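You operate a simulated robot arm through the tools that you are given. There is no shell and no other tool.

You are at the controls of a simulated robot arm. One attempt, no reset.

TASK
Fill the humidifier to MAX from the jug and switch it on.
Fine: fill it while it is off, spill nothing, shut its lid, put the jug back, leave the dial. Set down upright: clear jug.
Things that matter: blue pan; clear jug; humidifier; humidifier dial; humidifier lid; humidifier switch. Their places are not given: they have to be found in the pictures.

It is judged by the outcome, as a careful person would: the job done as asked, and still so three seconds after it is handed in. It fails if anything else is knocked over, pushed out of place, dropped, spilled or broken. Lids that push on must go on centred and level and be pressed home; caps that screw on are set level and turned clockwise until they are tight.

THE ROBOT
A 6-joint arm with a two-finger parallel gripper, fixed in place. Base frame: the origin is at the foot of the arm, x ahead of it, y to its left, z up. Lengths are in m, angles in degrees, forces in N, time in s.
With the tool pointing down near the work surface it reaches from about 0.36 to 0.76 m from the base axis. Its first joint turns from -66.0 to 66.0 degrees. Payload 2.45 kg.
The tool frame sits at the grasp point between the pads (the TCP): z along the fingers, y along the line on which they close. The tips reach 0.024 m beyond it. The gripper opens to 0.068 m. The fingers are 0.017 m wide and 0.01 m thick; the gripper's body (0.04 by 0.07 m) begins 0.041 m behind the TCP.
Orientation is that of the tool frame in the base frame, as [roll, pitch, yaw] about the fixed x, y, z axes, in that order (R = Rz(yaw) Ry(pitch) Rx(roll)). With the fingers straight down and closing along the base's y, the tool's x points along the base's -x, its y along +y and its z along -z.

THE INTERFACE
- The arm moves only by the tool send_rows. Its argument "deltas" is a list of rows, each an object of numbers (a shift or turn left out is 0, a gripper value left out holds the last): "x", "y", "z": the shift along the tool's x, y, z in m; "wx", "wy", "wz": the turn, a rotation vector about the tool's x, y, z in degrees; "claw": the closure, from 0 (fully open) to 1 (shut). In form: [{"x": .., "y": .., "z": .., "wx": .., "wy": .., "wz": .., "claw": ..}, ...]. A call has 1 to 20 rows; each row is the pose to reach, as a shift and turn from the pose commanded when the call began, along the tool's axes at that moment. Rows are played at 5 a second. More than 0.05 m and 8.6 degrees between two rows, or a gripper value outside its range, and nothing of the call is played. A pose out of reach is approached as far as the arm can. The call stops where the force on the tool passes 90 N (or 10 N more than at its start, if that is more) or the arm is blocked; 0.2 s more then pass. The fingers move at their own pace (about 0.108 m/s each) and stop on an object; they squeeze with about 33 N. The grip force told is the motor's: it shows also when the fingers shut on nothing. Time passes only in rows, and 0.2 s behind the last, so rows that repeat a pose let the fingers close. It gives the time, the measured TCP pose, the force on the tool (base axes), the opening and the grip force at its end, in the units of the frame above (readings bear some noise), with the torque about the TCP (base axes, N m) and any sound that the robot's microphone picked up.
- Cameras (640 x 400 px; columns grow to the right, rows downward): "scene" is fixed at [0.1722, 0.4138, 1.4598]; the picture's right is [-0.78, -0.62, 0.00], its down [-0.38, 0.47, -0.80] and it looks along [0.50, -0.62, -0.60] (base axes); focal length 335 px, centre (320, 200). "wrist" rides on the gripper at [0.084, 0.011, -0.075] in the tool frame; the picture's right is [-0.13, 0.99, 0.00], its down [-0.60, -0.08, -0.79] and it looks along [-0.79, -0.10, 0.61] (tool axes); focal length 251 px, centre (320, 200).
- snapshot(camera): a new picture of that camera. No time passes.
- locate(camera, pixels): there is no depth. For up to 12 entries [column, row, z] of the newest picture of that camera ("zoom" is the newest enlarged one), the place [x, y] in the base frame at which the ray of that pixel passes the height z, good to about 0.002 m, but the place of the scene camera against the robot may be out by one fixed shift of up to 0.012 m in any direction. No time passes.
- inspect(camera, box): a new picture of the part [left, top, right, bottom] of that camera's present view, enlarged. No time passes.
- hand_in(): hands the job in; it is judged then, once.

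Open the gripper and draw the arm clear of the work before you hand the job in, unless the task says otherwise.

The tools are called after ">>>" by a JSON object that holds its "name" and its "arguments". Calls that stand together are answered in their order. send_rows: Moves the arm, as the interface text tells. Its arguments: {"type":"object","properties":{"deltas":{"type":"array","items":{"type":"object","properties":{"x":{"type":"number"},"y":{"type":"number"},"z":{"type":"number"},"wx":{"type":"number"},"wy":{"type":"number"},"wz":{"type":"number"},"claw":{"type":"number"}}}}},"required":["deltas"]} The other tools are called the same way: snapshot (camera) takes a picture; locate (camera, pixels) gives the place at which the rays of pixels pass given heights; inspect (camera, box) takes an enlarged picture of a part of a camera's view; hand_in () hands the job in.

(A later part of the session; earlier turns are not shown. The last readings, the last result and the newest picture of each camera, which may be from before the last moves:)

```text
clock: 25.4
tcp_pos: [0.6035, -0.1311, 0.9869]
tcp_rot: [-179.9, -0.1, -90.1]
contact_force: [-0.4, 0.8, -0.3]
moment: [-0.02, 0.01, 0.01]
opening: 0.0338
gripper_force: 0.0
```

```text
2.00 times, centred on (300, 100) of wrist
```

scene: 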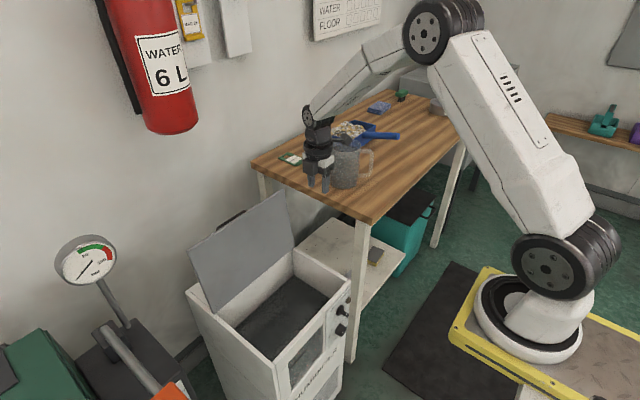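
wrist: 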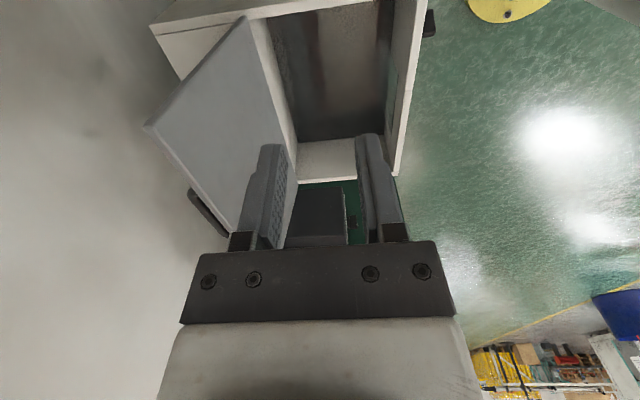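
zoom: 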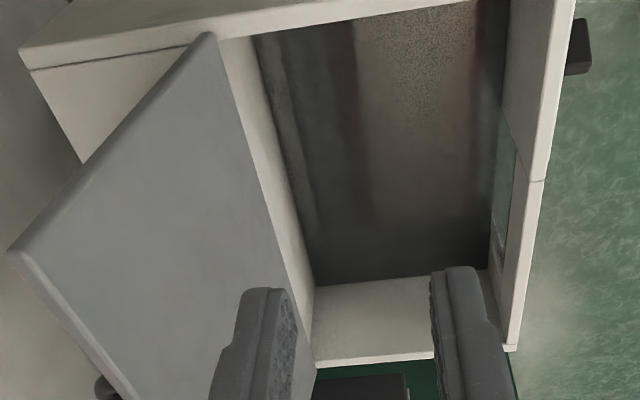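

The opening spans x≈0.50–0.685, y≈-0.115–0.17, comfortably large. I dry-run the pour motion (tilting about the closing axis) with the empty gripper to check reach.

>>> {"name": "send_rows", "arguments": {"deltas": [{"x": 0.0014, "z": 0.022, "wy": 7}, {"x": 0.0028, "z": 0.044, "wy": 14}, {"x": 0.0042, "z": 0.066, "wy": 21}, {"x": 0.0056, "z": 0.088, "wy": 28}, {"x": 0.007, "z": 0.109, "wy": 35}, {"x": 0.0004, "z": 0.09, "wy": 43}, {"x": -0.0075, "z": 0.0745, "wy": 50}, {"x": -0.017, "z": 0.06, "wy": 57}, {"x": -0.029, "z": 0.0467, "wy": 64}, {"x": -0.0415, "z": 0.035, "wy": 71}, {"x": -0.056, "z": 0.025, "wy": 78}, {"x": -0.0714, "z": 0.017, "wy": 85}]}}

>>> {"name": "snapshot", "arguments": {"camera": "scene"}}

>>> {"name": "snapshot", "arguments": {"camera": "wrist"}}

```text
clock: 28.0
tcp_pos: [0.6033, -0.0634, 0.9721]
tcp_rot: [-178.1, -85.1, -92.0]
contact_force: [-0.2, -0.3, -0.3]
moment: [-0.01, -0.01, -0.03]
opening: 0.0339
gripper_force: 0.0
```

```text
taken
```

scene: 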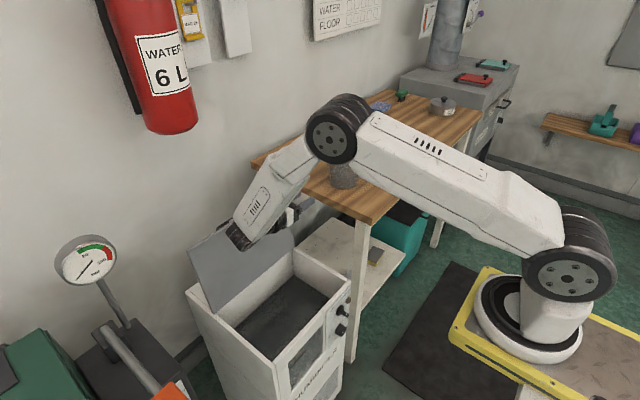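

```text
taken
```

wrist: 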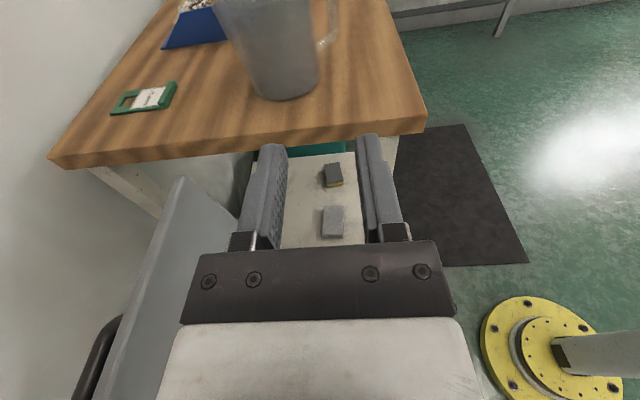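

The whole 85° pour tilt is reachable. The view also shows the jug from the +y side at (275,50); I zoom for the jug base and handle lower corner.

>>> {"name": "inspect", "arguments": {"camera": "wrist", "box": [180, 0, 440, 170]}}

```text
2.35 times, centred on (310, 85) of wrist
```

zoom: 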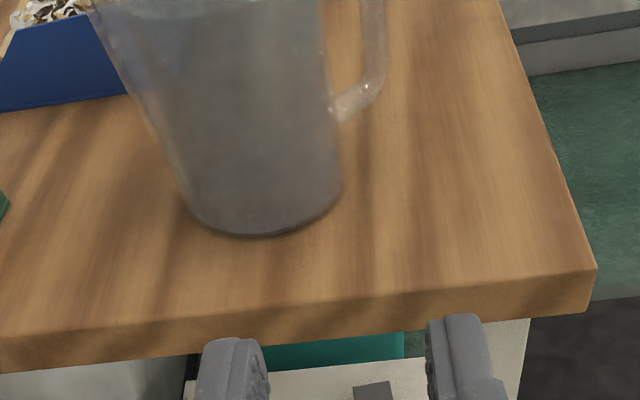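

I locate base-edge points, the handle's lower corner, and the table corner from this zoom.

>>> {"name": "locate", "arguments": {"camera": "zoom", "pixels": [[265, 237, 0.855], [265, 237, 0.865], [183, 192, 0.86], [342, 183, 0.86], [597, 267, 0.855], [597, 267, 0.865], [375, 88, 0.88], [375, 88, 0.9], [340, 110, 0.88], [340, 110, 0.9]]}}

```text
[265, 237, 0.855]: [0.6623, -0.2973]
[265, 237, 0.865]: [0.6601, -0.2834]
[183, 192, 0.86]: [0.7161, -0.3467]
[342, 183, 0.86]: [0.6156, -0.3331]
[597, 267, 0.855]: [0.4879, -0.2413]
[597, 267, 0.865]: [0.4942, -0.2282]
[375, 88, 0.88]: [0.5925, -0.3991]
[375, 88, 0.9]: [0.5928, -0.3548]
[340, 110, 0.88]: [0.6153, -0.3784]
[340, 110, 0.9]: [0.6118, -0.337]
```

Jug axis ≈ (0.667,-0.333), handle bar ≈ (0.592,-0.374). I reverse the tilt and rise.

>>> {"name": "send_rows", "arguments": {"deltas": [{"x": 0.0103, "z": 0.0053, "wy": -7.7}, {"x": 0.0206, "z": 0.0106, "wy": -15.5}, {"x": 0.031, "z": 0.0159, "wy": -23.2}, {"x": 0.0413, "z": 0.0212, "wy": -30.9}, {"x": 0.0516, "z": 0.0265, "wy": -38.6}, {"x": 0.0619, "z": 0.0318, "wy": -46.4}, {"x": 0.0722, "z": 0.0371, "wy": -54.1}, {"x": 0.0825, "z": 0.0424, "wy": -61.8}, {"x": 0.0929, "z": 0.0477, "wy": -69.5}, {"x": 0.1032, "z": 0.053, "wy": -77.3}, {"x": 0.1135, "z": 0.0583, "wy": -85}]}}

```text
clock: 30.4
tcp_pos: [0.5995, -0.1284, 1.0792]
tcp_rot: [-179.8, 0.0, -90.0]
contact_force: [0.7, 1.0, -0.4]
moment: [0.02, 0.0, -0.02]
opening: 0.0339
gripper_force: 0.1
```

Next I yaw so the fingers close across the handle plane and move above the handle at z≈1.08, opening the fingers.

>>> {"name": "send_rows", "arguments": {"deltas": [{"x": 0.031, "y": 0.001, "wz": 7.6, "claw": 0.3}, {"x": 0.062, "y": 0.002, "wz": 15.2, "claw": 0.0}, {"x": 0.092, "y": 0.003, "wz": 22.9, "claw": 0}, {"x": 0.123, "y": 0.004, "wz": 30.5}, {"x": 0.154, "y": 0.005, "wz": 38.1}, {"x": 0.185, "y": 0.006, "wz": 45.8}, {"x": 0.215, "y": 0.007, "wz": 53.4}, {"x": 0.246, "y": 0.0075, "wz": 61}]}}

>>> {"name": "snapshot", "arguments": {"camera": "wrist"}}

>>> {"name": "snapshot", "arguments": {"camera": "scene"}}

```text
clock: 32.2
tcp_pos: [0.5928, -0.3787, 1.0771]
tcp_rot: [-179.9, 0.1, -151.3]
contact_force: [0.1, -0.4, 0.7]
moment: [0.01, 0.0, 0.0]
opening: 0.0678
gripper_force: 0.1
```

```text
taken
```

wrist: 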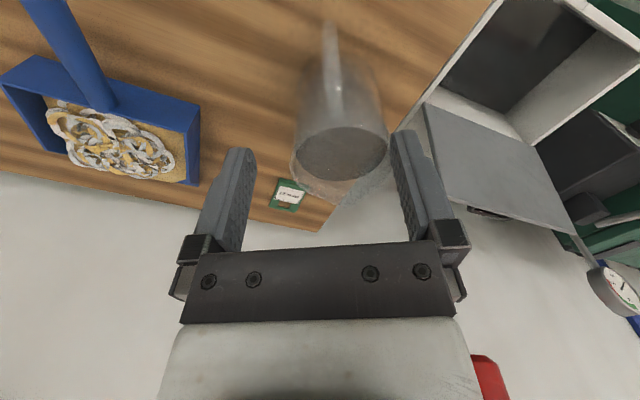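

```text
taken
```

scene: 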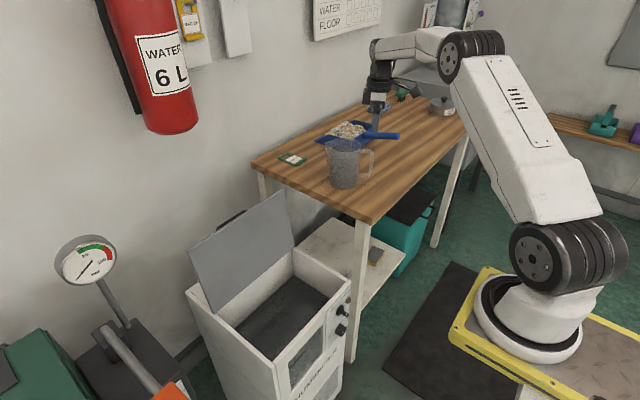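

The handle now points at the camera near (333,60). I zoom for its precise plane.

>>> {"name": "inspect", "arguments": {"camera": "wrist", "box": [260, 0, 420, 220]}}

>>> {"name": "inspect", "arguments": {"camera": "wrist", "box": [280, 10, 400, 110]}}

```text
1.82 times, centred on (340, 110) of wrist
```

zoom: 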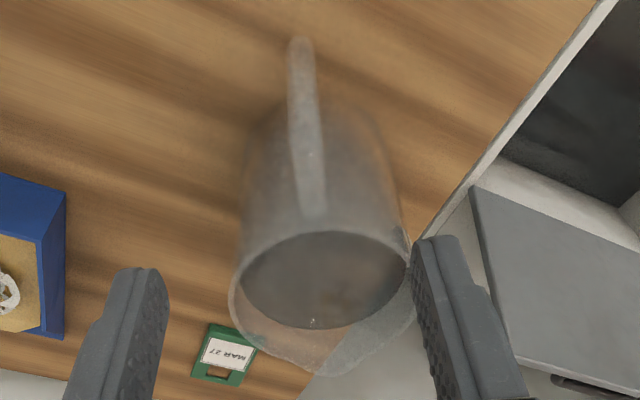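

```text
4.00 times, centred on (340, 60) of wrist
```

zoom: 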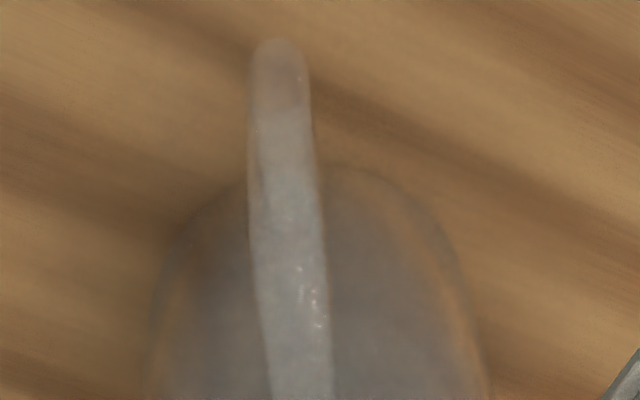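

The handle sits ~11 px right of my vertical line, i.e. ~9 mm along tool y; yaw looks right. I check the pan's nearest edge and handle so the fingers won't touch it.

>>> {"name": "snapshot", "arguments": {"camera": "wrist"}}

>>> {"name": "locate", "arguments": {"camera": "wrist", "pixels": [[200, 110, 0.9], [196, 182, 0.9], [115, 105, 0.9], [70, 0, 0.92], [272, 205, 0.86], [332, 27, 0.89], [333, 74, 0.977], [343, 154, 0.993]]}}

>>> {"name": "locate", "arguments": {"camera": "scene", "pixels": [[398, 136, 0.92], [365, 135, 0.9]]}}

```text
taken
```

wrist: 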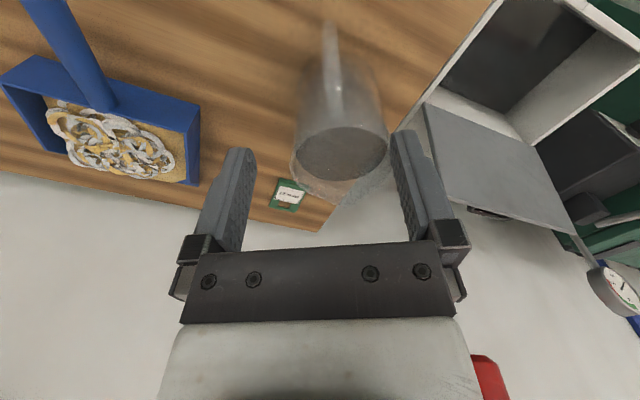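

```text
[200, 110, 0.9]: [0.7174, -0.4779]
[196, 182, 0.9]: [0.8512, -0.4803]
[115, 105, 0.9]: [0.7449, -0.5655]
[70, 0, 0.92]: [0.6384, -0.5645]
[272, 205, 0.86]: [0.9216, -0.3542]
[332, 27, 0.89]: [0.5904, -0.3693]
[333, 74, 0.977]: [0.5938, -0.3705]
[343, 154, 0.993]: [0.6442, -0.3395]
```

```text
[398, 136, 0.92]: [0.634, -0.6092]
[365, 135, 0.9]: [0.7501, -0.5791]
```

The pan is well clear and the handle bar is confirmed at (0.592,-0.370). I shift 9 mm and descend with open fingers straddling the handle, to TCP z≈0.953.

>>> {"name": "send_rows", "arguments": {"deltas": [{"x": -0.001, "y": 0.0088, "z": 0.02}, {"x": -0.001, "y": 0.0088, "z": 0.05}, {"x": -0.001, "y": 0.0088, "z": 0.08}, {"x": -0.001, "y": 0.0088, "z": 0.105}, {"x": -0.001, "y": 0.0088, "z": 0.124}]}}

>>> {"name": "snapshot", "arguments": {"camera": "wrist"}}

>>> {"name": "inspect", "arguments": {"camera": "scene", "box": [290, 70, 450, 210]}}

```text
clock: 33.4
tcp_pos: [0.5923, -0.3656, 0.9539]
tcp_rot: [-179.9, 0.1, -151.1]
contact_force: [0.2, -0.8, 0.1]
moment: [-0.01, -0.02, -0.01]
opening: 0.0678
gripper_force: 0.0
```

```text
taken
```

wrist: 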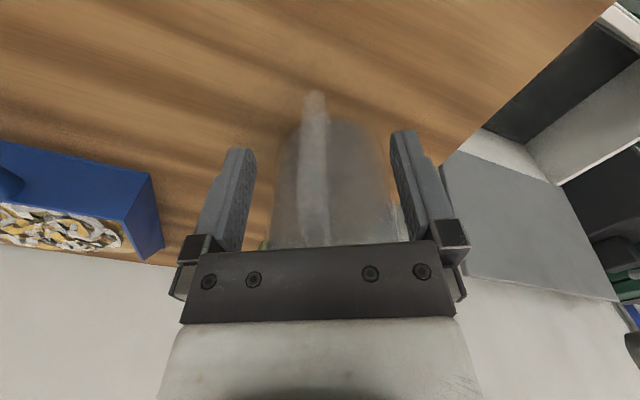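

```text
2.86 times, centred on (370, 140) of scene
```

zoom: 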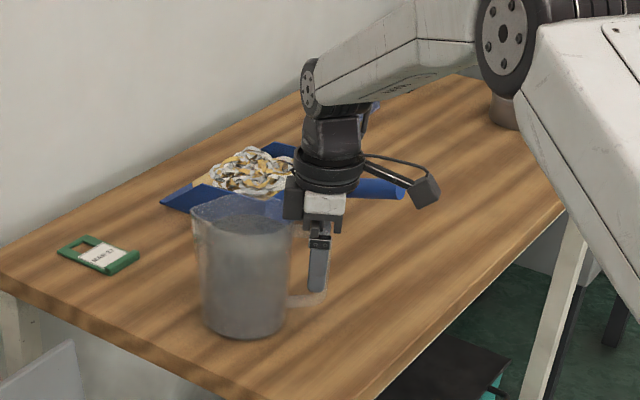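

The handle runs between the fingers around column 313; I zoom to check height and centring.

>>> {"name": "inspect", "arguments": {"camera": "wrist", "box": [240, 70, 420, 250]}}

>>> {"name": "inspect", "arguments": {"camera": "scene", "box": [330, 115, 400, 195]}}

```text
2.22 times, centred on (330, 160) of wrist
```

zoom: 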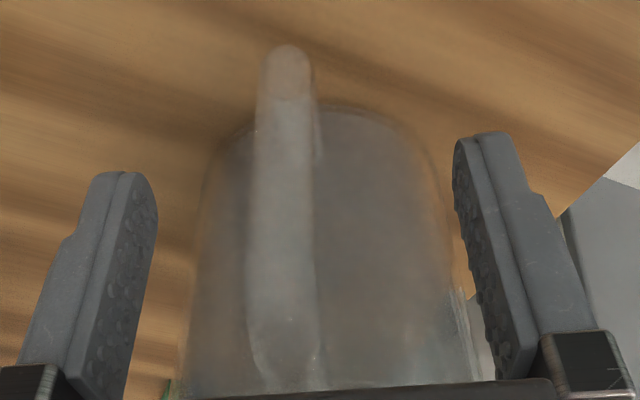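

```text
5.00 times, centred on (365, 155) of scene
```

zoom: 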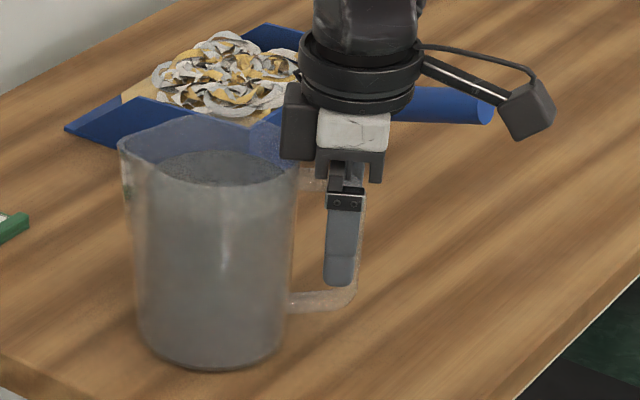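

The bar is ~3.4 mm left of centre and the palm clears the handle top. I centre and close the fingers.

>>> {"name": "send_rows", "arguments": {"deltas": [{"y": -0.0033, "claw": 0}, {"y": -0.0033, "claw": 0.5}, {"y": -0.0033, "claw": 0.8}, {"y": -0.0033, "claw": 1}, {"y": -0.0033, "claw": 1}, {"y": -0.0033, "claw": 1}]}}

>>> {"name": "snapshot", "arguments": {"camera": "wrist"}}

>>> {"name": "inspect", "arguments": {"camera": "scene", "box": [300, 90, 420, 200]}}

```text
clock: 34.8
tcp_pos: [0.5937, -0.3696, 0.9555]
tcp_rot: [-179.8, 0.1, -151.1]
contact_force: [-1.3, 3.3, 1.2]
moment: [0.0, -0.04, 0.23]
opening: 0.0139
gripper_force: 33.1
```

```text
taken
```

wrist: 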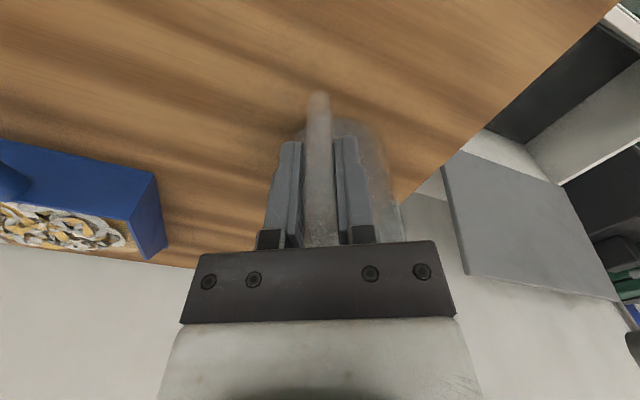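

```text
3.64 times, centred on (360, 145) of scene
```

zoom: 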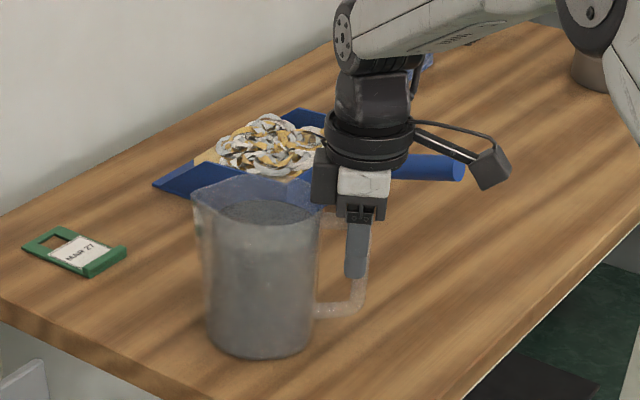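

Gripped at 13.9 mm. I lift slowly by 15 mm to test for slip and weigh the jug.

>>> {"name": "send_rows", "arguments": {"deltas": [{"z": -0.003}, {"z": -0.006}, {"z": -0.01}, {"z": -0.015}, {"z": -0.015}]}}

>>> {"name": "snapshot", "arguments": {"camera": "wrist"}}

>>> {"name": "inspect", "arguments": {"camera": "scene", "box": [300, 90, 420, 200]}}

```text
clock: 36.0
tcp_pos: [0.5903, -0.3697, 0.9694]
tcp_rot: [-179.9, 0.0, -151.0]
contact_force: [-1.3, -0.5, -7.2]
moment: [-0.21, 0.48, 0.01]
opening: 0.0139
gripper_force: 32.6
```

```text
taken
```

wrist: 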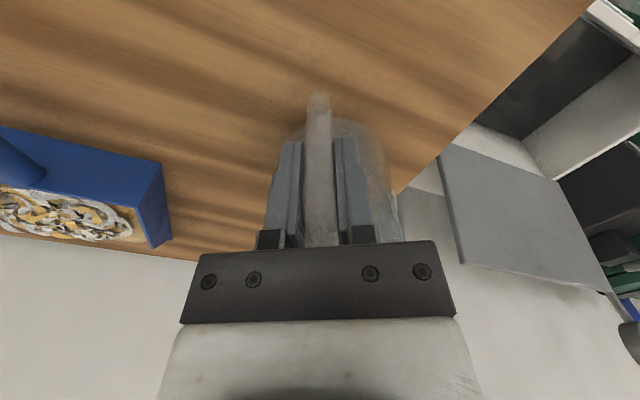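

```text
3.64 times, centred on (360, 145) of scene
```

zoom: 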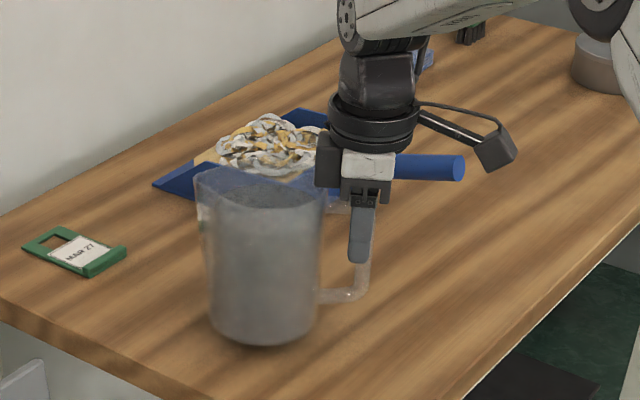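

The jug weighs only ~0.73 kg and hangs level. I lift it to about z=1.04 gently.

>>> {"name": "send_rows", "arguments": {"deltas": [{"z": -0.01}, {"z": -0.022}, {"z": -0.036}, {"z": -0.05}, {"z": -0.062}, {"z": -0.07}, {"z": -0.07}]}}

>>> {"name": "snapshot", "arguments": {"camera": "scene"}}

```text
clock: 37.6
tcp_pos: [0.5927, -0.3704, 1.0403]
tcp_rot: [-179.9, 0.1, -151.1]
contact_force: [0.2, -0.2, -7.9]
moment: [-0.22, 0.43, 0.0]
opening: 0.0142
gripper_force: 33.2
```

```text
taken
```

scene: 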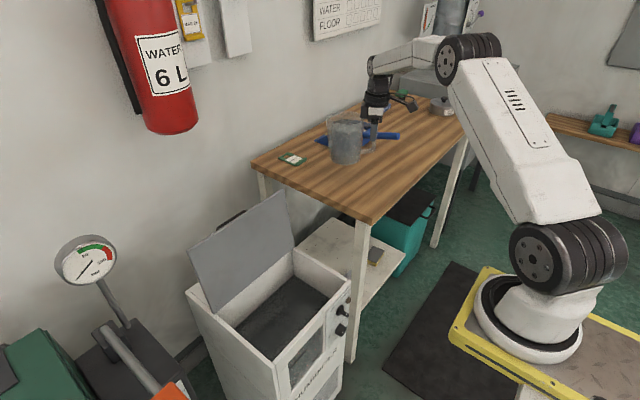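

Lift is steady. I carry the jug toward the tank slowly, yawing 61° so the spout faces +y.

>>> {"name": "send_rows", "arguments": {"deltas": [{"x": -0.0072, "y": 0.0121, "wz": -3.8}, {"x": -0.0144, "y": 0.0242, "wz": -7.6}, {"x": -0.0216, "y": 0.0363, "wz": -11.4}, {"x": -0.0288, "y": 0.0485, "wz": -15.3}, {"x": -0.036, "y": 0.0606, "wz": -19.1}, {"x": -0.0432, "y": 0.0727, "wz": -22.9}, {"x": -0.0504, "y": 0.0848, "wz": -26.7}, {"x": -0.0577, "y": 0.0969, "wz": -30.5}, {"x": -0.0649, "y": 0.109, "wz": -34.3}, {"x": -0.0721, "y": 0.1211, "wz": -38.1}, {"x": -0.0793, "y": 0.1332, "wz": -41.9}, {"x": -0.0865, "y": 0.1454, "wz": -45.8}, {"x": -0.0937, "y": 0.1575, "wz": -49.6}, {"x": -0.1009, "y": 0.1696, "wz": -53.4}, {"x": -0.1081, "y": 0.1817, "wz": -57.2}, {"x": -0.1153, "y": 0.1938, "wz": -61}, {"x": -0.1153, "y": 0.1938, "wz": -61}]}}

>>> {"name": "snapshot", "arguments": {"camera": "scene"}}

>>> {"name": "snapshot", "arguments": {"camera": "wrist"}}

```text
clock: 41.2
tcp_pos: [0.5984, -0.1446, 1.04]
tcp_rot: [-179.8, -0.1, -90.1]
contact_force: [-0.3, 0.1, -7.7]
moment: [-0.45, 0.02, 0.01]
opening: 0.0137
gripper_force: 33.3
```

```text
taken
```

scene: 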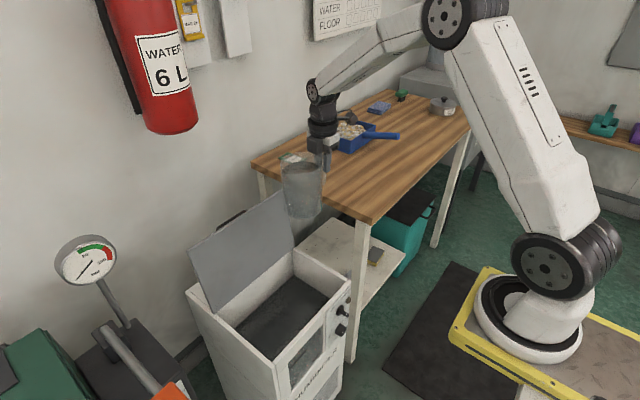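

```text
taken
```

wrist: 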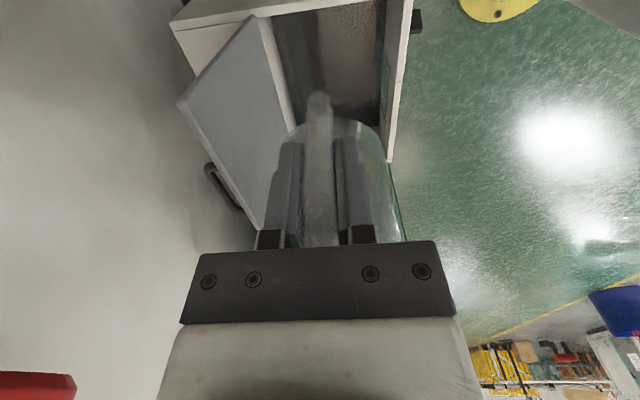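

The jug is over the tank side, spout at y≈0. I lower it and pre-tilt to 15° (still below the pouring angle).

>>> {"name": "send_rows", "arguments": {"deltas": [{"z": 0.0175}, {"z": 0.035}, {"z": 0.0525}, {"z": 0.07}, {"z": 0.0875}, {"z": 0.105}, {"z": 0.1225}, {"z": 0.14}, {"z": 0.148, "wy": 3}, {"z": 0.156, "wy": 6}, {"z": 0.164, "wy": 9}, {"z": 0.172, "wy": 12}, {"z": 0.178, "wy": 15}, {"z": 0.178, "wy": 15}]}}

>>> {"name": "snapshot", "arguments": {"camera": "scene"}}

>>> {"name": "inspect", "arguments": {"camera": "scene", "box": [260, 220, 370, 320]}}

>>> {"name": "inspect", "arguments": {"camera": "scene", "box": [260, 320, 370, 400]}}

```text
clock: 44.2
tcp_pos: [0.5981, -0.1463, 0.8635]
tcp_rot: [-179.9, -15.0, -90.2]
contact_force: [-0.3, 0.0, -7.6]
moment: [-0.41, 0.0, -0.01]
opening: 0.0139
gripper_force: 33.0
```

```text
taken
```

scene: 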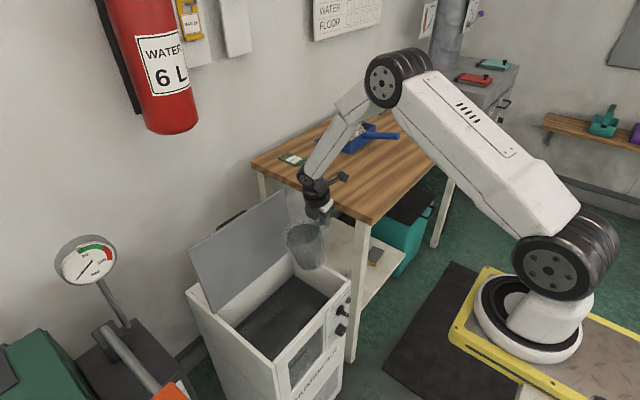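

```text
4.00 times, centred on (315, 270) of scene
```

zoom: 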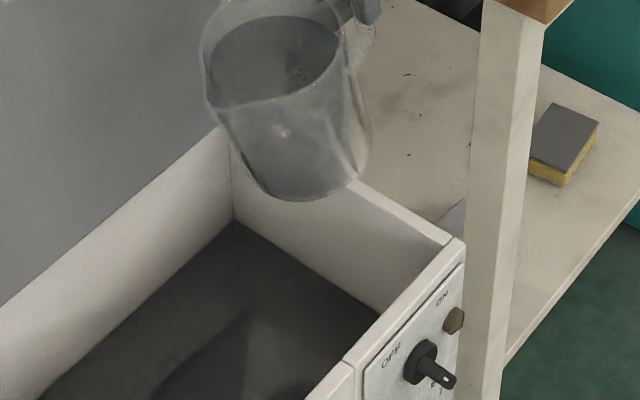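

```text
5.00 times, centred on (315, 360) of scene
```

zoom: 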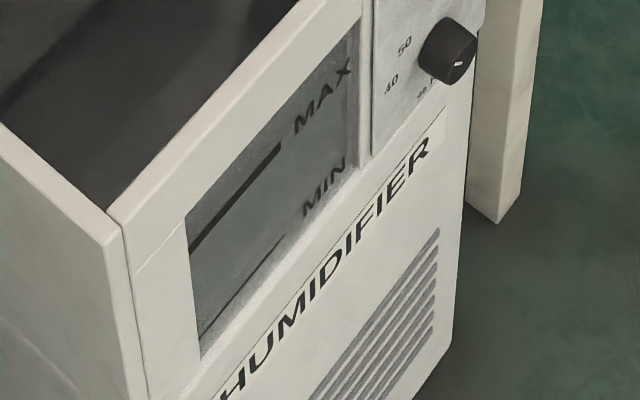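

Pre-tilted with no pouring yet. Before pouring, I zoom into the tank interior and window to know the present level.

>>> {"name": "inspect", "arguments": {"camera": "scene", "box": [230, 265, 340, 365]}}

>>> {"name": "inspect", "arguments": {"camera": "scene", "box": [280, 330, 330, 392]}}

>>> {"name": "snapshot", "arguments": {"camera": "wrist"}}

```text
4.00 times, centred on (285, 315) of scene
```

zoom: 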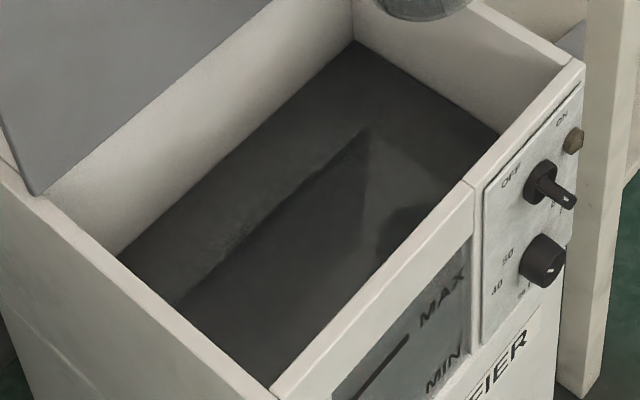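

```text
6.45 times, centred on (305, 361) of scene
```

zoom: 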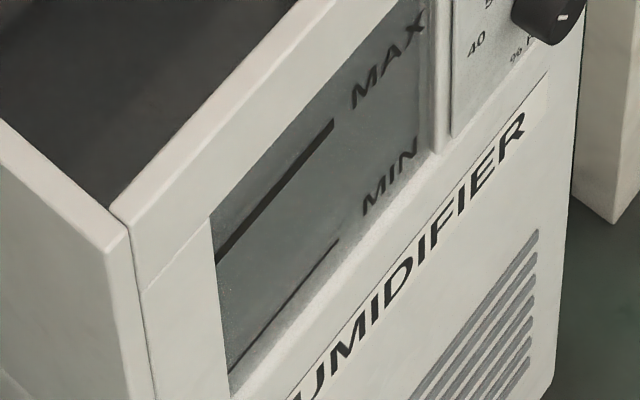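

```text
taken
```

wrist: 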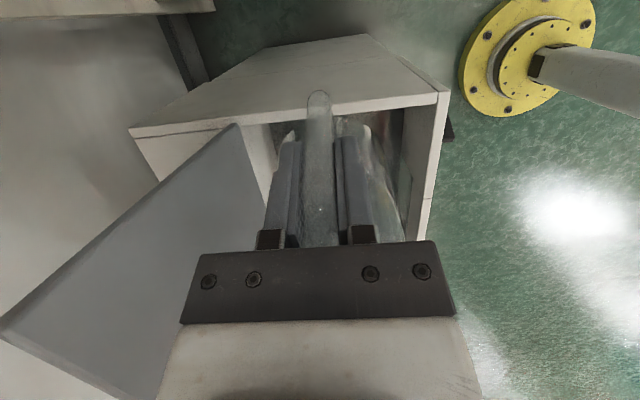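

The dark surface in the tank sits about 3 cm below MAX by my estimate, and the window shows no clear level yet. I begin pouring: tilt slowly to 27°, keeping the spout at about the same place.

>>> {"name": "send_rows", "arguments": {"deltas": [{"x": 0.0, "z": -0.001, "wy": 3}, {"x": 0.0, "z": -0.002, "wy": 6}, {"x": 0.0, "z": -0.003, "wy": 9}, {"x": 0.0, "z": -0.004, "wy": 12}, {"x": 0.0, "z": -0.004, "wy": 12}, {"x": 0.0, "z": -0.004, "wy": 12}]}}

>>> {"name": "snapshot", "arguments": {"camera": "scene"}}

>>> {"name": "inspect", "arguments": {"camera": "scene", "box": [230, 210, 350, 330]}}

>>> {"name": "inspect", "arguments": {"camera": "scene", "box": [280, 330, 330, 392]}}

```text
clock: 45.6
tcp_pos: [0.5993, -0.1442, 0.8667]
tcp_rot: [-179.9, -27.1, -90.3]
contact_force: [-0.3, -0.2, -7.4]
moment: [-0.28, -0.01, -0.03]
opening: 0.0138
gripper_force: 33.1
```

```text
taken
```

scene: 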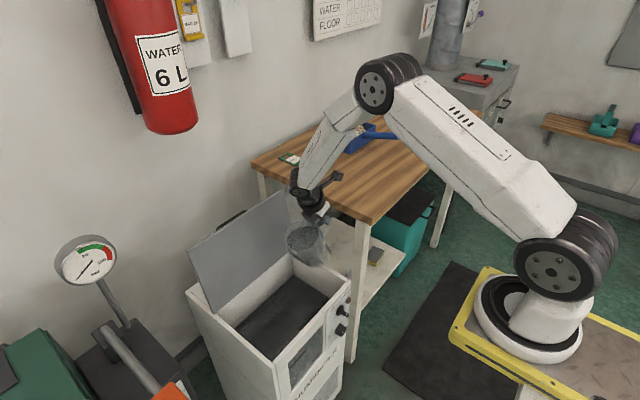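

```text
3.33 times, centred on (290, 270) of scene
```

zoom: 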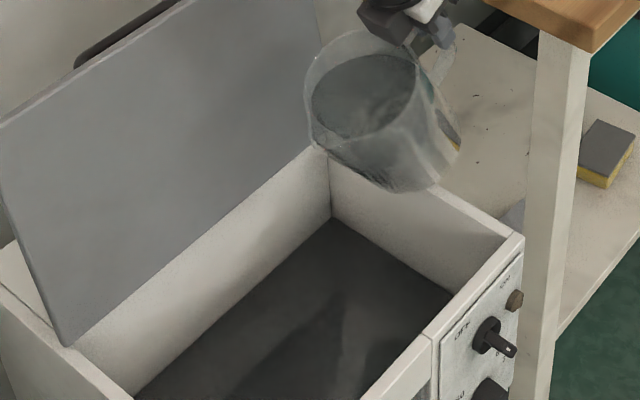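

```text
6.45 times, centred on (305, 361) of scene
```

zoom: 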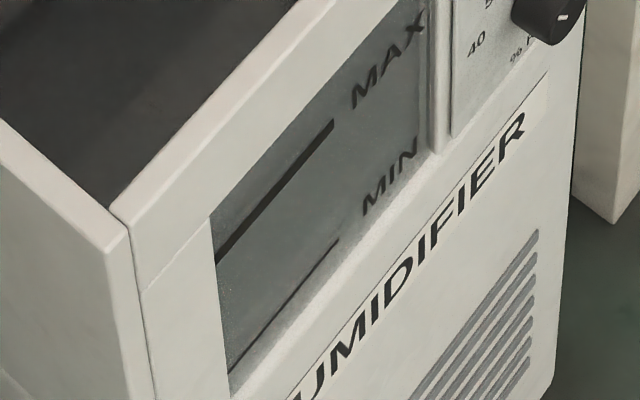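

At 27° the water is at the lip with no visible flow yet (weight ~7.4 N), spout over the tank as computed. I tilt further to 36° and hold.

>>> {"name": "send_rows", "arguments": {"deltas": [{"x": 0.0006, "z": -0.001, "wy": 3}, {"x": 0.0012, "z": -0.002, "wy": 6}, {"x": 0.0018, "z": -0.003, "wy": 9}, {"x": 0.0018, "z": -0.003, "wy": 9}]}}

>>> {"name": "snapshot", "arguments": {"camera": "scene"}}

>>> {"name": "inspect", "arguments": {"camera": "scene", "box": [230, 210, 350, 330]}}

>>> {"name": "inspect", "arguments": {"camera": "scene", "box": [280, 330, 330, 392]}}

```text
clock: 46.6
tcp_pos: [0.5983, -0.1434, 0.8701]
tcp_rot: [-179.8, -36.1, -90.2]
contact_force: [0.1, 0.8, -7.8]
moment: [-0.19, 0.0, 0.02]
opening: 0.0139
gripper_force: 32.9
```

```text
taken
```

scene: 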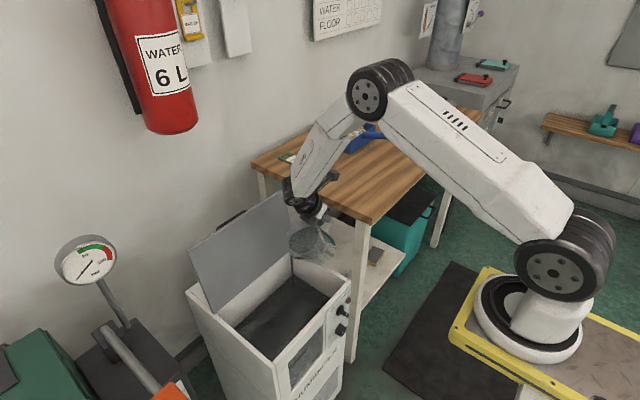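

```text
3.33 times, centred on (290, 270) of scene
```

zoom: 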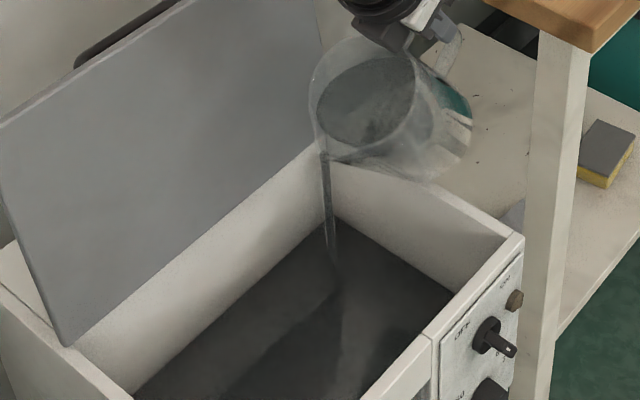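

```text
6.45 times, centred on (305, 361) of scene
```

zoom: 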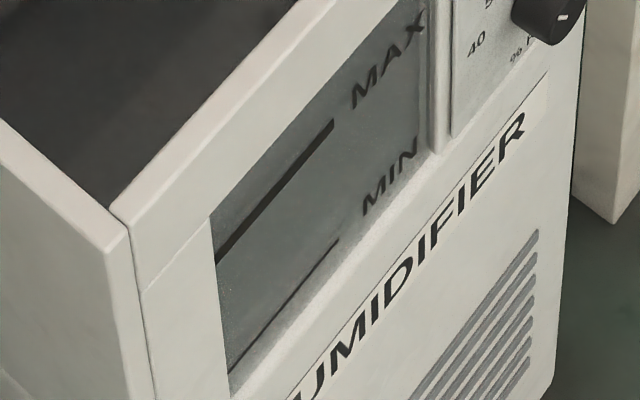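

A thin stream is visible falling from the spout (zoom (328,160–265)) into the tank. I hold to let it run and recheck the level.

>>> {"name": "send_rows", "arguments": {"deltas": [{"z": 0}, {"z": 0}, {"z": 0}, {"z": 0}, {"z": 0}, {"z": 0}, {"z": 0}]}}

>>> {"name": "inspect", "arguments": {"camera": "scene", "box": [230, 210, 350, 330]}}

>>> {"name": "inspect", "arguments": {"camera": "scene", "box": [280, 330, 330, 392]}}

```text
clock: 48.2
tcp_pos: [0.5986, -0.1441, 0.8691]
tcp_rot: [-179.9, -36.1, -90.2]
contact_force: [0.4, -0.2, -7.4]
moment: [-0.2, 0.02, 0.0]
opening: 0.0141
gripper_force: 33.4
```

```text
3.33 times, centred on (290, 270) of scene
```

zoom: 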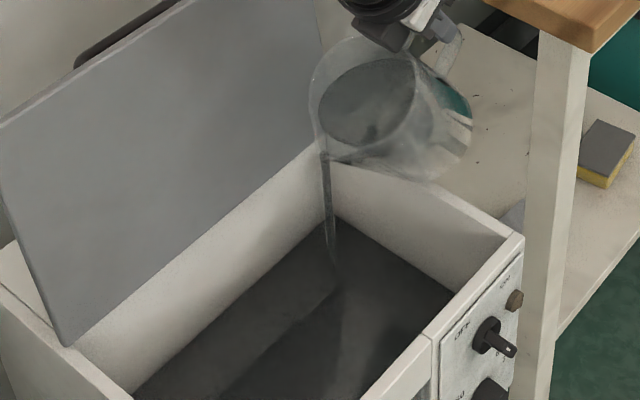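

```text
6.45 times, centred on (305, 361) of scene
```

zoom: 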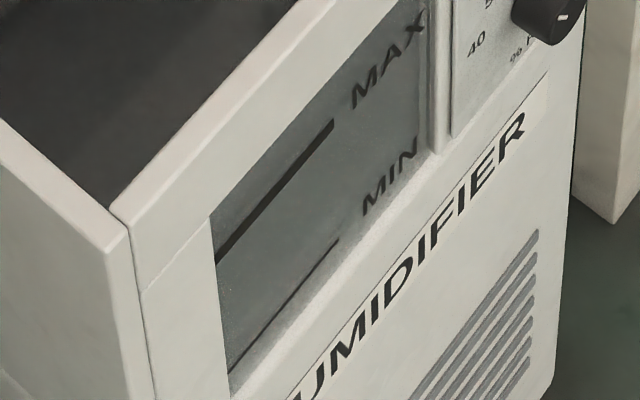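

The flow is slow and steady with no spill. I tilt to 45° keeping the spout in place.

>>> {"name": "send_rows", "arguments": {"deltas": [{"x": 0.0019, "z": -0.0072, "wy": 3}, {"x": 0.0039, "z": -0.0145, "wy": 6}, {"x": 0.0058, "z": -0.0217, "wy": 9}, {"x": 0.0058, "z": -0.0217, "wy": 9}, {"x": 0.0058, "z": -0.0217, "wy": 9}, {"x": 0.0058, "z": -0.0217, "wy": 9}, {"x": 0.0058, "z": -0.0217, "wy": 9}]}}

>>> {"name": "inspect", "arguments": {"camera": "scene", "box": [230, 210, 350, 330]}}

>>> {"name": "inspect", "arguments": {"camera": "scene", "box": [280, 330, 330, 392]}}

```text
clock: 49.8
tcp_pos: [0.5995, -0.1368, 0.8912]
tcp_rot: [-179.8, -45.2, -90.2]
contact_force: [0.5, 0.2, -5.6]
moment: [-0.11, 0.01, -0.03]
opening: 0.0139
gripper_force: 32.8
```

```text
3.33 times, centred on (290, 270) of scene
```

zoom: 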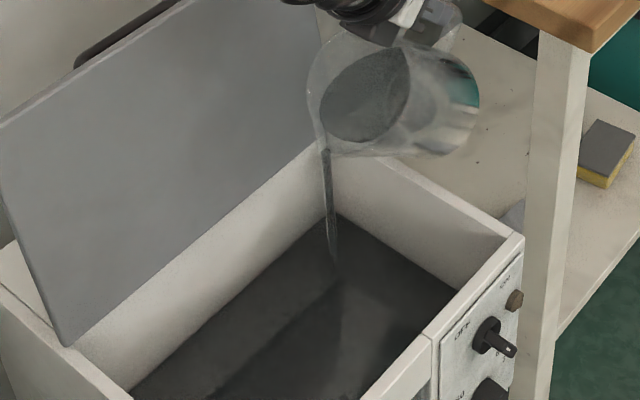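

```text
6.45 times, centred on (305, 361) of scene
```

zoom: 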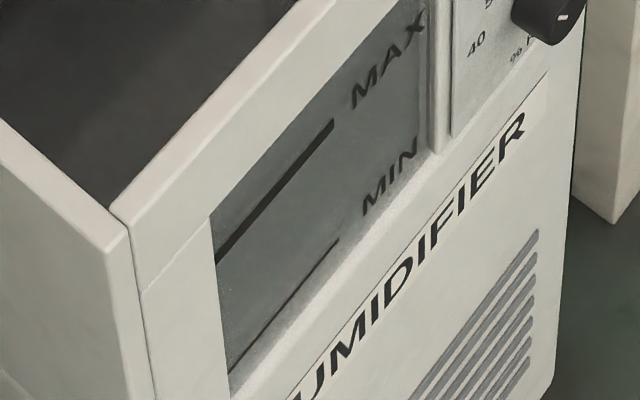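

Weight has dropped ~2 N and the dark surface has risen slightly, so it is the water. I zoom hard on the window and on the tank's back corner to measure the level.

>>> {"name": "inspect", "arguments": {"camera": "scene", "box": [284, 338, 324, 386]}}

>>> {"name": "inspect", "arguments": {"camera": "scene", "box": [255, 250, 335, 330]}}

```text
8.33 times, centred on (304, 362) of scene
```

zoom: 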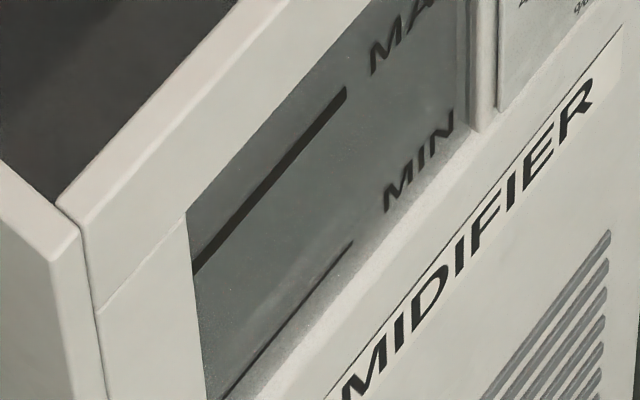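

```text
5.00 times, centred on (295, 290) of scene
```

zoom: 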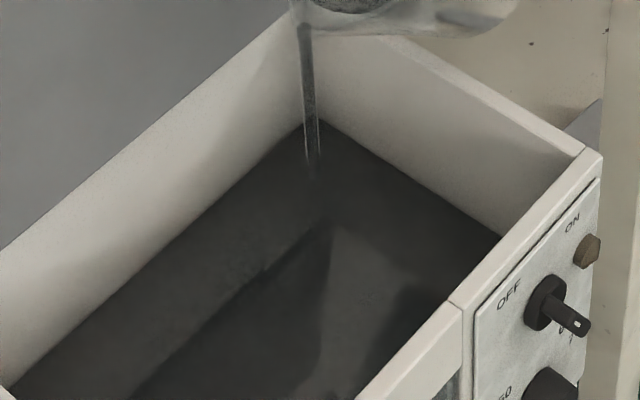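

I check the wrist camera, which at this tilt looks almost straight down on the tank.

>>> {"name": "snapshot", "arguments": {"camera": "wrist"}}

>>> {"name": "inspect", "arguments": {"camera": "scene", "box": [270, 256, 350, 306]}}

```text
taken
```

wrist: 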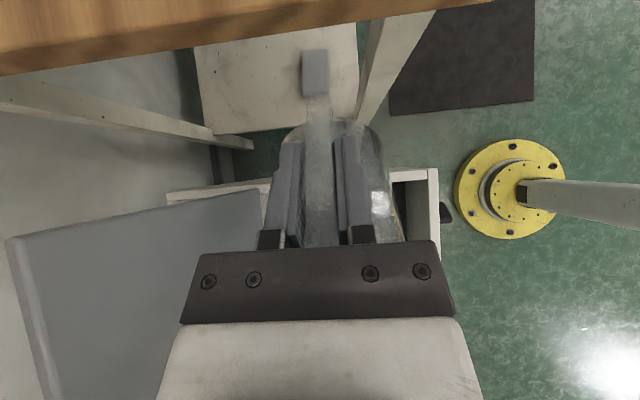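

```text
8.00 times, centred on (310, 281) of scene
```

zoom: 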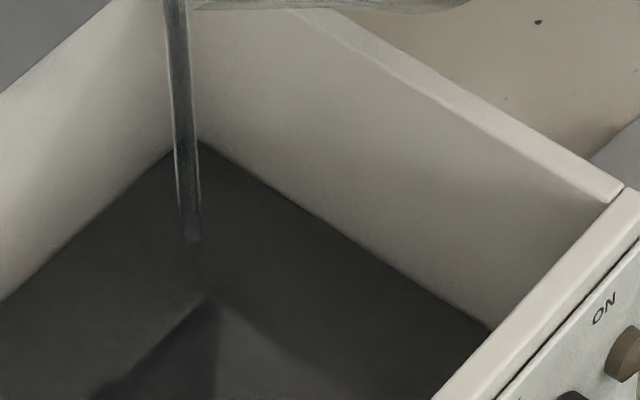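

I zoom on the front rim above the MAX line to compare depths below the rim.

>>> {"name": "inspect", "arguments": {"camera": "scene", "box": [262, 335, 312, 385]}}

>>> {"name": "inspect", "arguments": {"camera": "scene", "box": [296, 300, 346, 350]}}

```text
8.00 times, centred on (287, 360) of scene
```

zoom: 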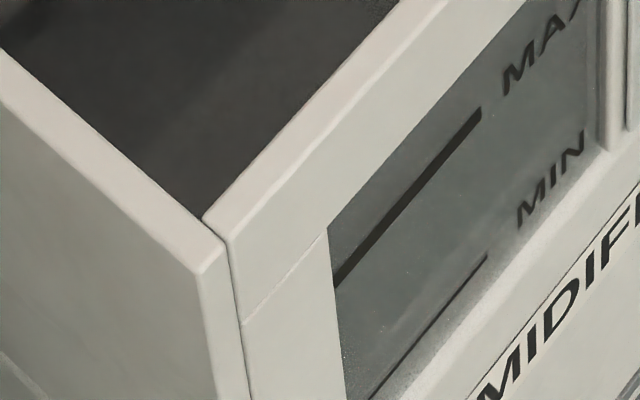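

```text
8.00 times, centred on (321, 325) of scene
```

zoom: 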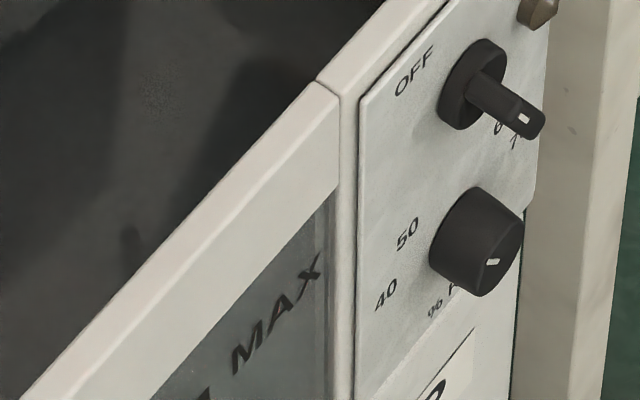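

By my geometry the level may be anywhere from 3 to 20 mm below MAX, too uncertain to continue blind. I stop here by tilting back to 15° over the tank, then will inspect the window squarely.

>>> {"name": "send_rows", "arguments": {"deltas": [{"x": -0.0032, "z": 0.0066, "wy": -8}, {"x": -0.0065, "z": 0.0132, "wy": -16}, {"x": -0.0097, "z": 0.0197, "wy": -23}, {"x": -0.0129, "z": 0.0263, "wy": -30}, {"x": -0.0129, "z": 0.0263, "wy": -30}, {"x": -0.0129, "z": 0.0263, "wy": -30}]}}

>>> {"name": "snapshot", "arguments": {"camera": "scene"}}

>>> {"name": "inspect", "arguments": {"camera": "scene", "box": [230, 210, 350, 330]}}

>>> {"name": "inspect", "arguments": {"camera": "scene", "box": [270, 256, 350, 306]}}

```text
clock: 51.2
tcp_pos: [0.5989, -0.1453, 0.8608]
tcp_rot: [-179.9, -15.0, -90.2]
contact_force: [0.6, -0.7, -5.8]
moment: [-0.32, -0.01, -0.02]
opening: 0.0141
gripper_force: 32.9
```

```text
taken
```

scene: 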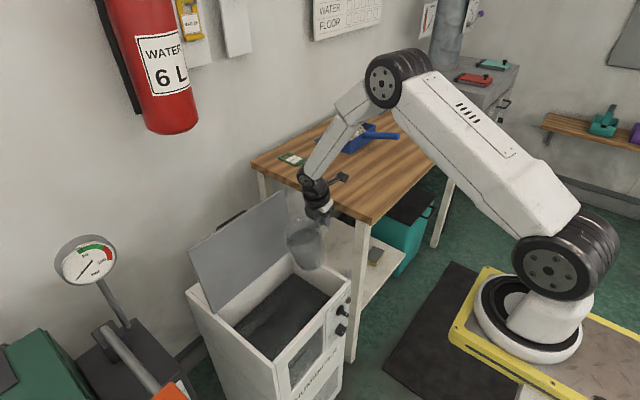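

```text
3.33 times, centred on (290, 270) of scene
```

zoom: 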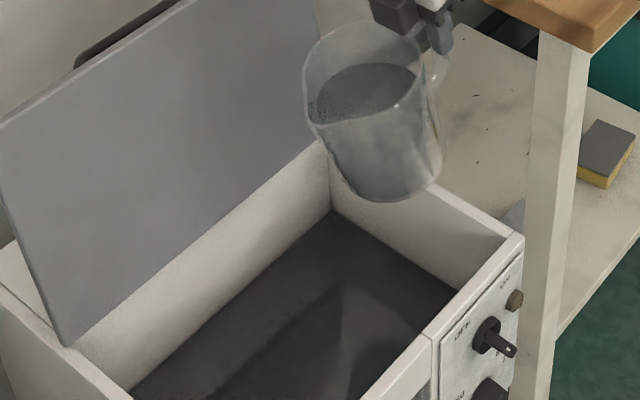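

```text
8.00 times, centred on (310, 281) of scene
```

zoom: 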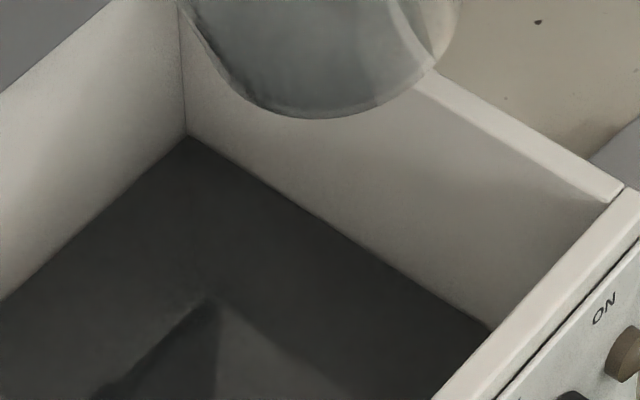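

The water corner rose ~2 px (~10 mm) for ~0.18 kg poured. I straighten and raise the jug, to set it back and inspect the window.

>>> {"name": "send_rows", "arguments": {"deltas": [{"x": 0.0046, "z": -0.0173, "wy": -1.5}, {"x": 0.0093, "z": -0.0346, "wy": -4}, {"x": 0.0139, "z": -0.0519, "wy": -6.5}, {"x": 0.0186, "z": -0.0692, "wy": -9}, {"x": 0.0232, "z": -0.0865, "wy": -11.5}, {"x": 0.0278, "z": -0.1038, "wy": -14}, {"x": 0.0325, "z": -0.1211, "wy": -15}, {"x": 0.0371, "z": -0.1384, "wy": -15}, {"x": 0.0418, "z": -0.1557, "wy": -15}, {"x": 0.0464, "z": -0.173, "wy": -15}, {"x": 0.0464, "z": -0.173, "wy": -15}]}}

>>> {"name": "snapshot", "arguments": {"camera": "wrist"}}

>>> {"name": "inspect", "arguments": {"camera": "scene", "box": [230, 265, 340, 365]}}

```text
clock: 53.6
tcp_pos: [0.5997, -0.1455, 1.0409]
tcp_rot: [-179.9, 0.0, -90.1]
contact_force: [0.3, 1.0, -6.4]
moment: [-0.4, 0.0, 0.01]
opening: 0.0138
gripper_force: 32.7
```

```text
taken
```

wrist: 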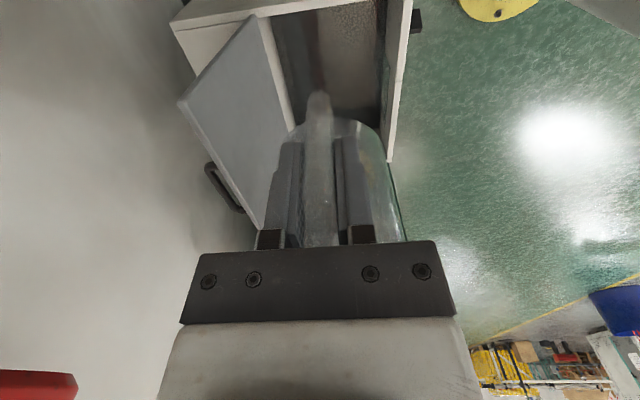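

```text
4.00 times, centred on (285, 315) of scene
```

zoom: 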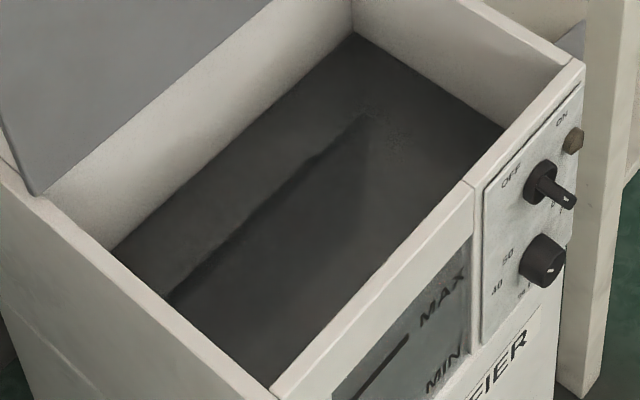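

Comparing with before the pour, the surface edges moved ~2 px. Now I carry the jug back above its original place.

>>> {"name": "send_rows", "arguments": {"deltas": [{"x": 0.014, "y": 0.0004, "wz": 3.8}, {"x": 0.028, "y": 0.0008, "wz": 7.6}, {"x": 0.042, "y": 0.0011, "wz": 11.4}, {"x": 0.056, "y": 0.0015, "wz": 15.3}, {"x": 0.07, "y": 0.0019, "wz": 19.1}, {"x": 0.084, "y": 0.0023, "wz": 22.9}, {"x": 0.098, "y": 0.0026, "wz": 26.7}, {"x": 0.112, "y": 0.003, "wz": 30.5}, {"x": 0.126, "y": 0.0034, "wz": 34.3}, {"x": 0.14, "y": 0.0038, "wz": 38.1}, {"x": 0.154, "y": 0.0041, "wz": 41.9}, {"x": 0.168, "y": 0.0045, "wz": 45.8}, {"x": 0.182, "y": 0.0049, "wz": 49.6}, {"x": 0.196, "y": 0.0053, "wz": 53.4}, {"x": 0.21, "y": 0.0056, "wz": 57.2}, {"x": 0.2241, "y": 0.006, "wz": 61}, {"x": 0.2241, "y": 0.006, "wz": 61}]}}

```text
clock: 57.2
tcp_pos: [0.5911, -0.3697, 1.0418]
tcp_rot: [-179.9, 0.1, -151.2]
contact_force: [0.6, -0.2, -6.2]
moment: [-0.17, 0.36, 0.01]
opening: 0.0141
gripper_force: 33.2
```

Directly above the start spot; I lower to just above the table.

>>> {"name": "send_rows", "arguments": {"deltas": [{"z": 0.016}, {"z": 0.032}, {"z": 0.048}, {"z": 0.062}, {"z": 0.073}, {"z": 0.08}, {"z": 0.083}, {"z": 0.083}]}}

>>> {"name": "inspect", "arguments": {"camera": "scene", "box": [300, 90, 420, 200]}}

```text
clock: 59.0
tcp_pos: [0.5929, -0.3697, 0.9567]
tcp_rot: [-180.0, 0.1, -151.1]
contact_force: [0.1, -0.3, -6.3]
moment: [-0.17, 0.36, 0.01]
opening: 0.0137
gripper_force: 33.0
```

```text
3.64 times, centred on (360, 145) of scene
```

zoom: 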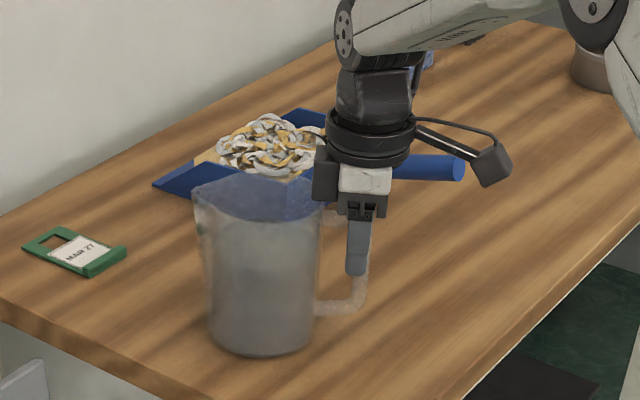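

Still hanging (6.3 N); I lower millimetre by millimetre until the weight transfers.

>>> {"name": "send_rows", "arguments": {"deltas": [{"z": 0.001}, {"z": 0.002}, {"z": 0.003}, {"z": 0.003}]}}

```text
clock: 60.0
tcp_pos: [0.5927, -0.3702, 0.9569]
tcp_rot: [-179.9, 0.0, -151.1]
contact_force: [-0.8, -0.4, -1.6]
moment: [0.14, 0.1, 0.09]
opening: 0.0137
gripper_force: 33.1
```

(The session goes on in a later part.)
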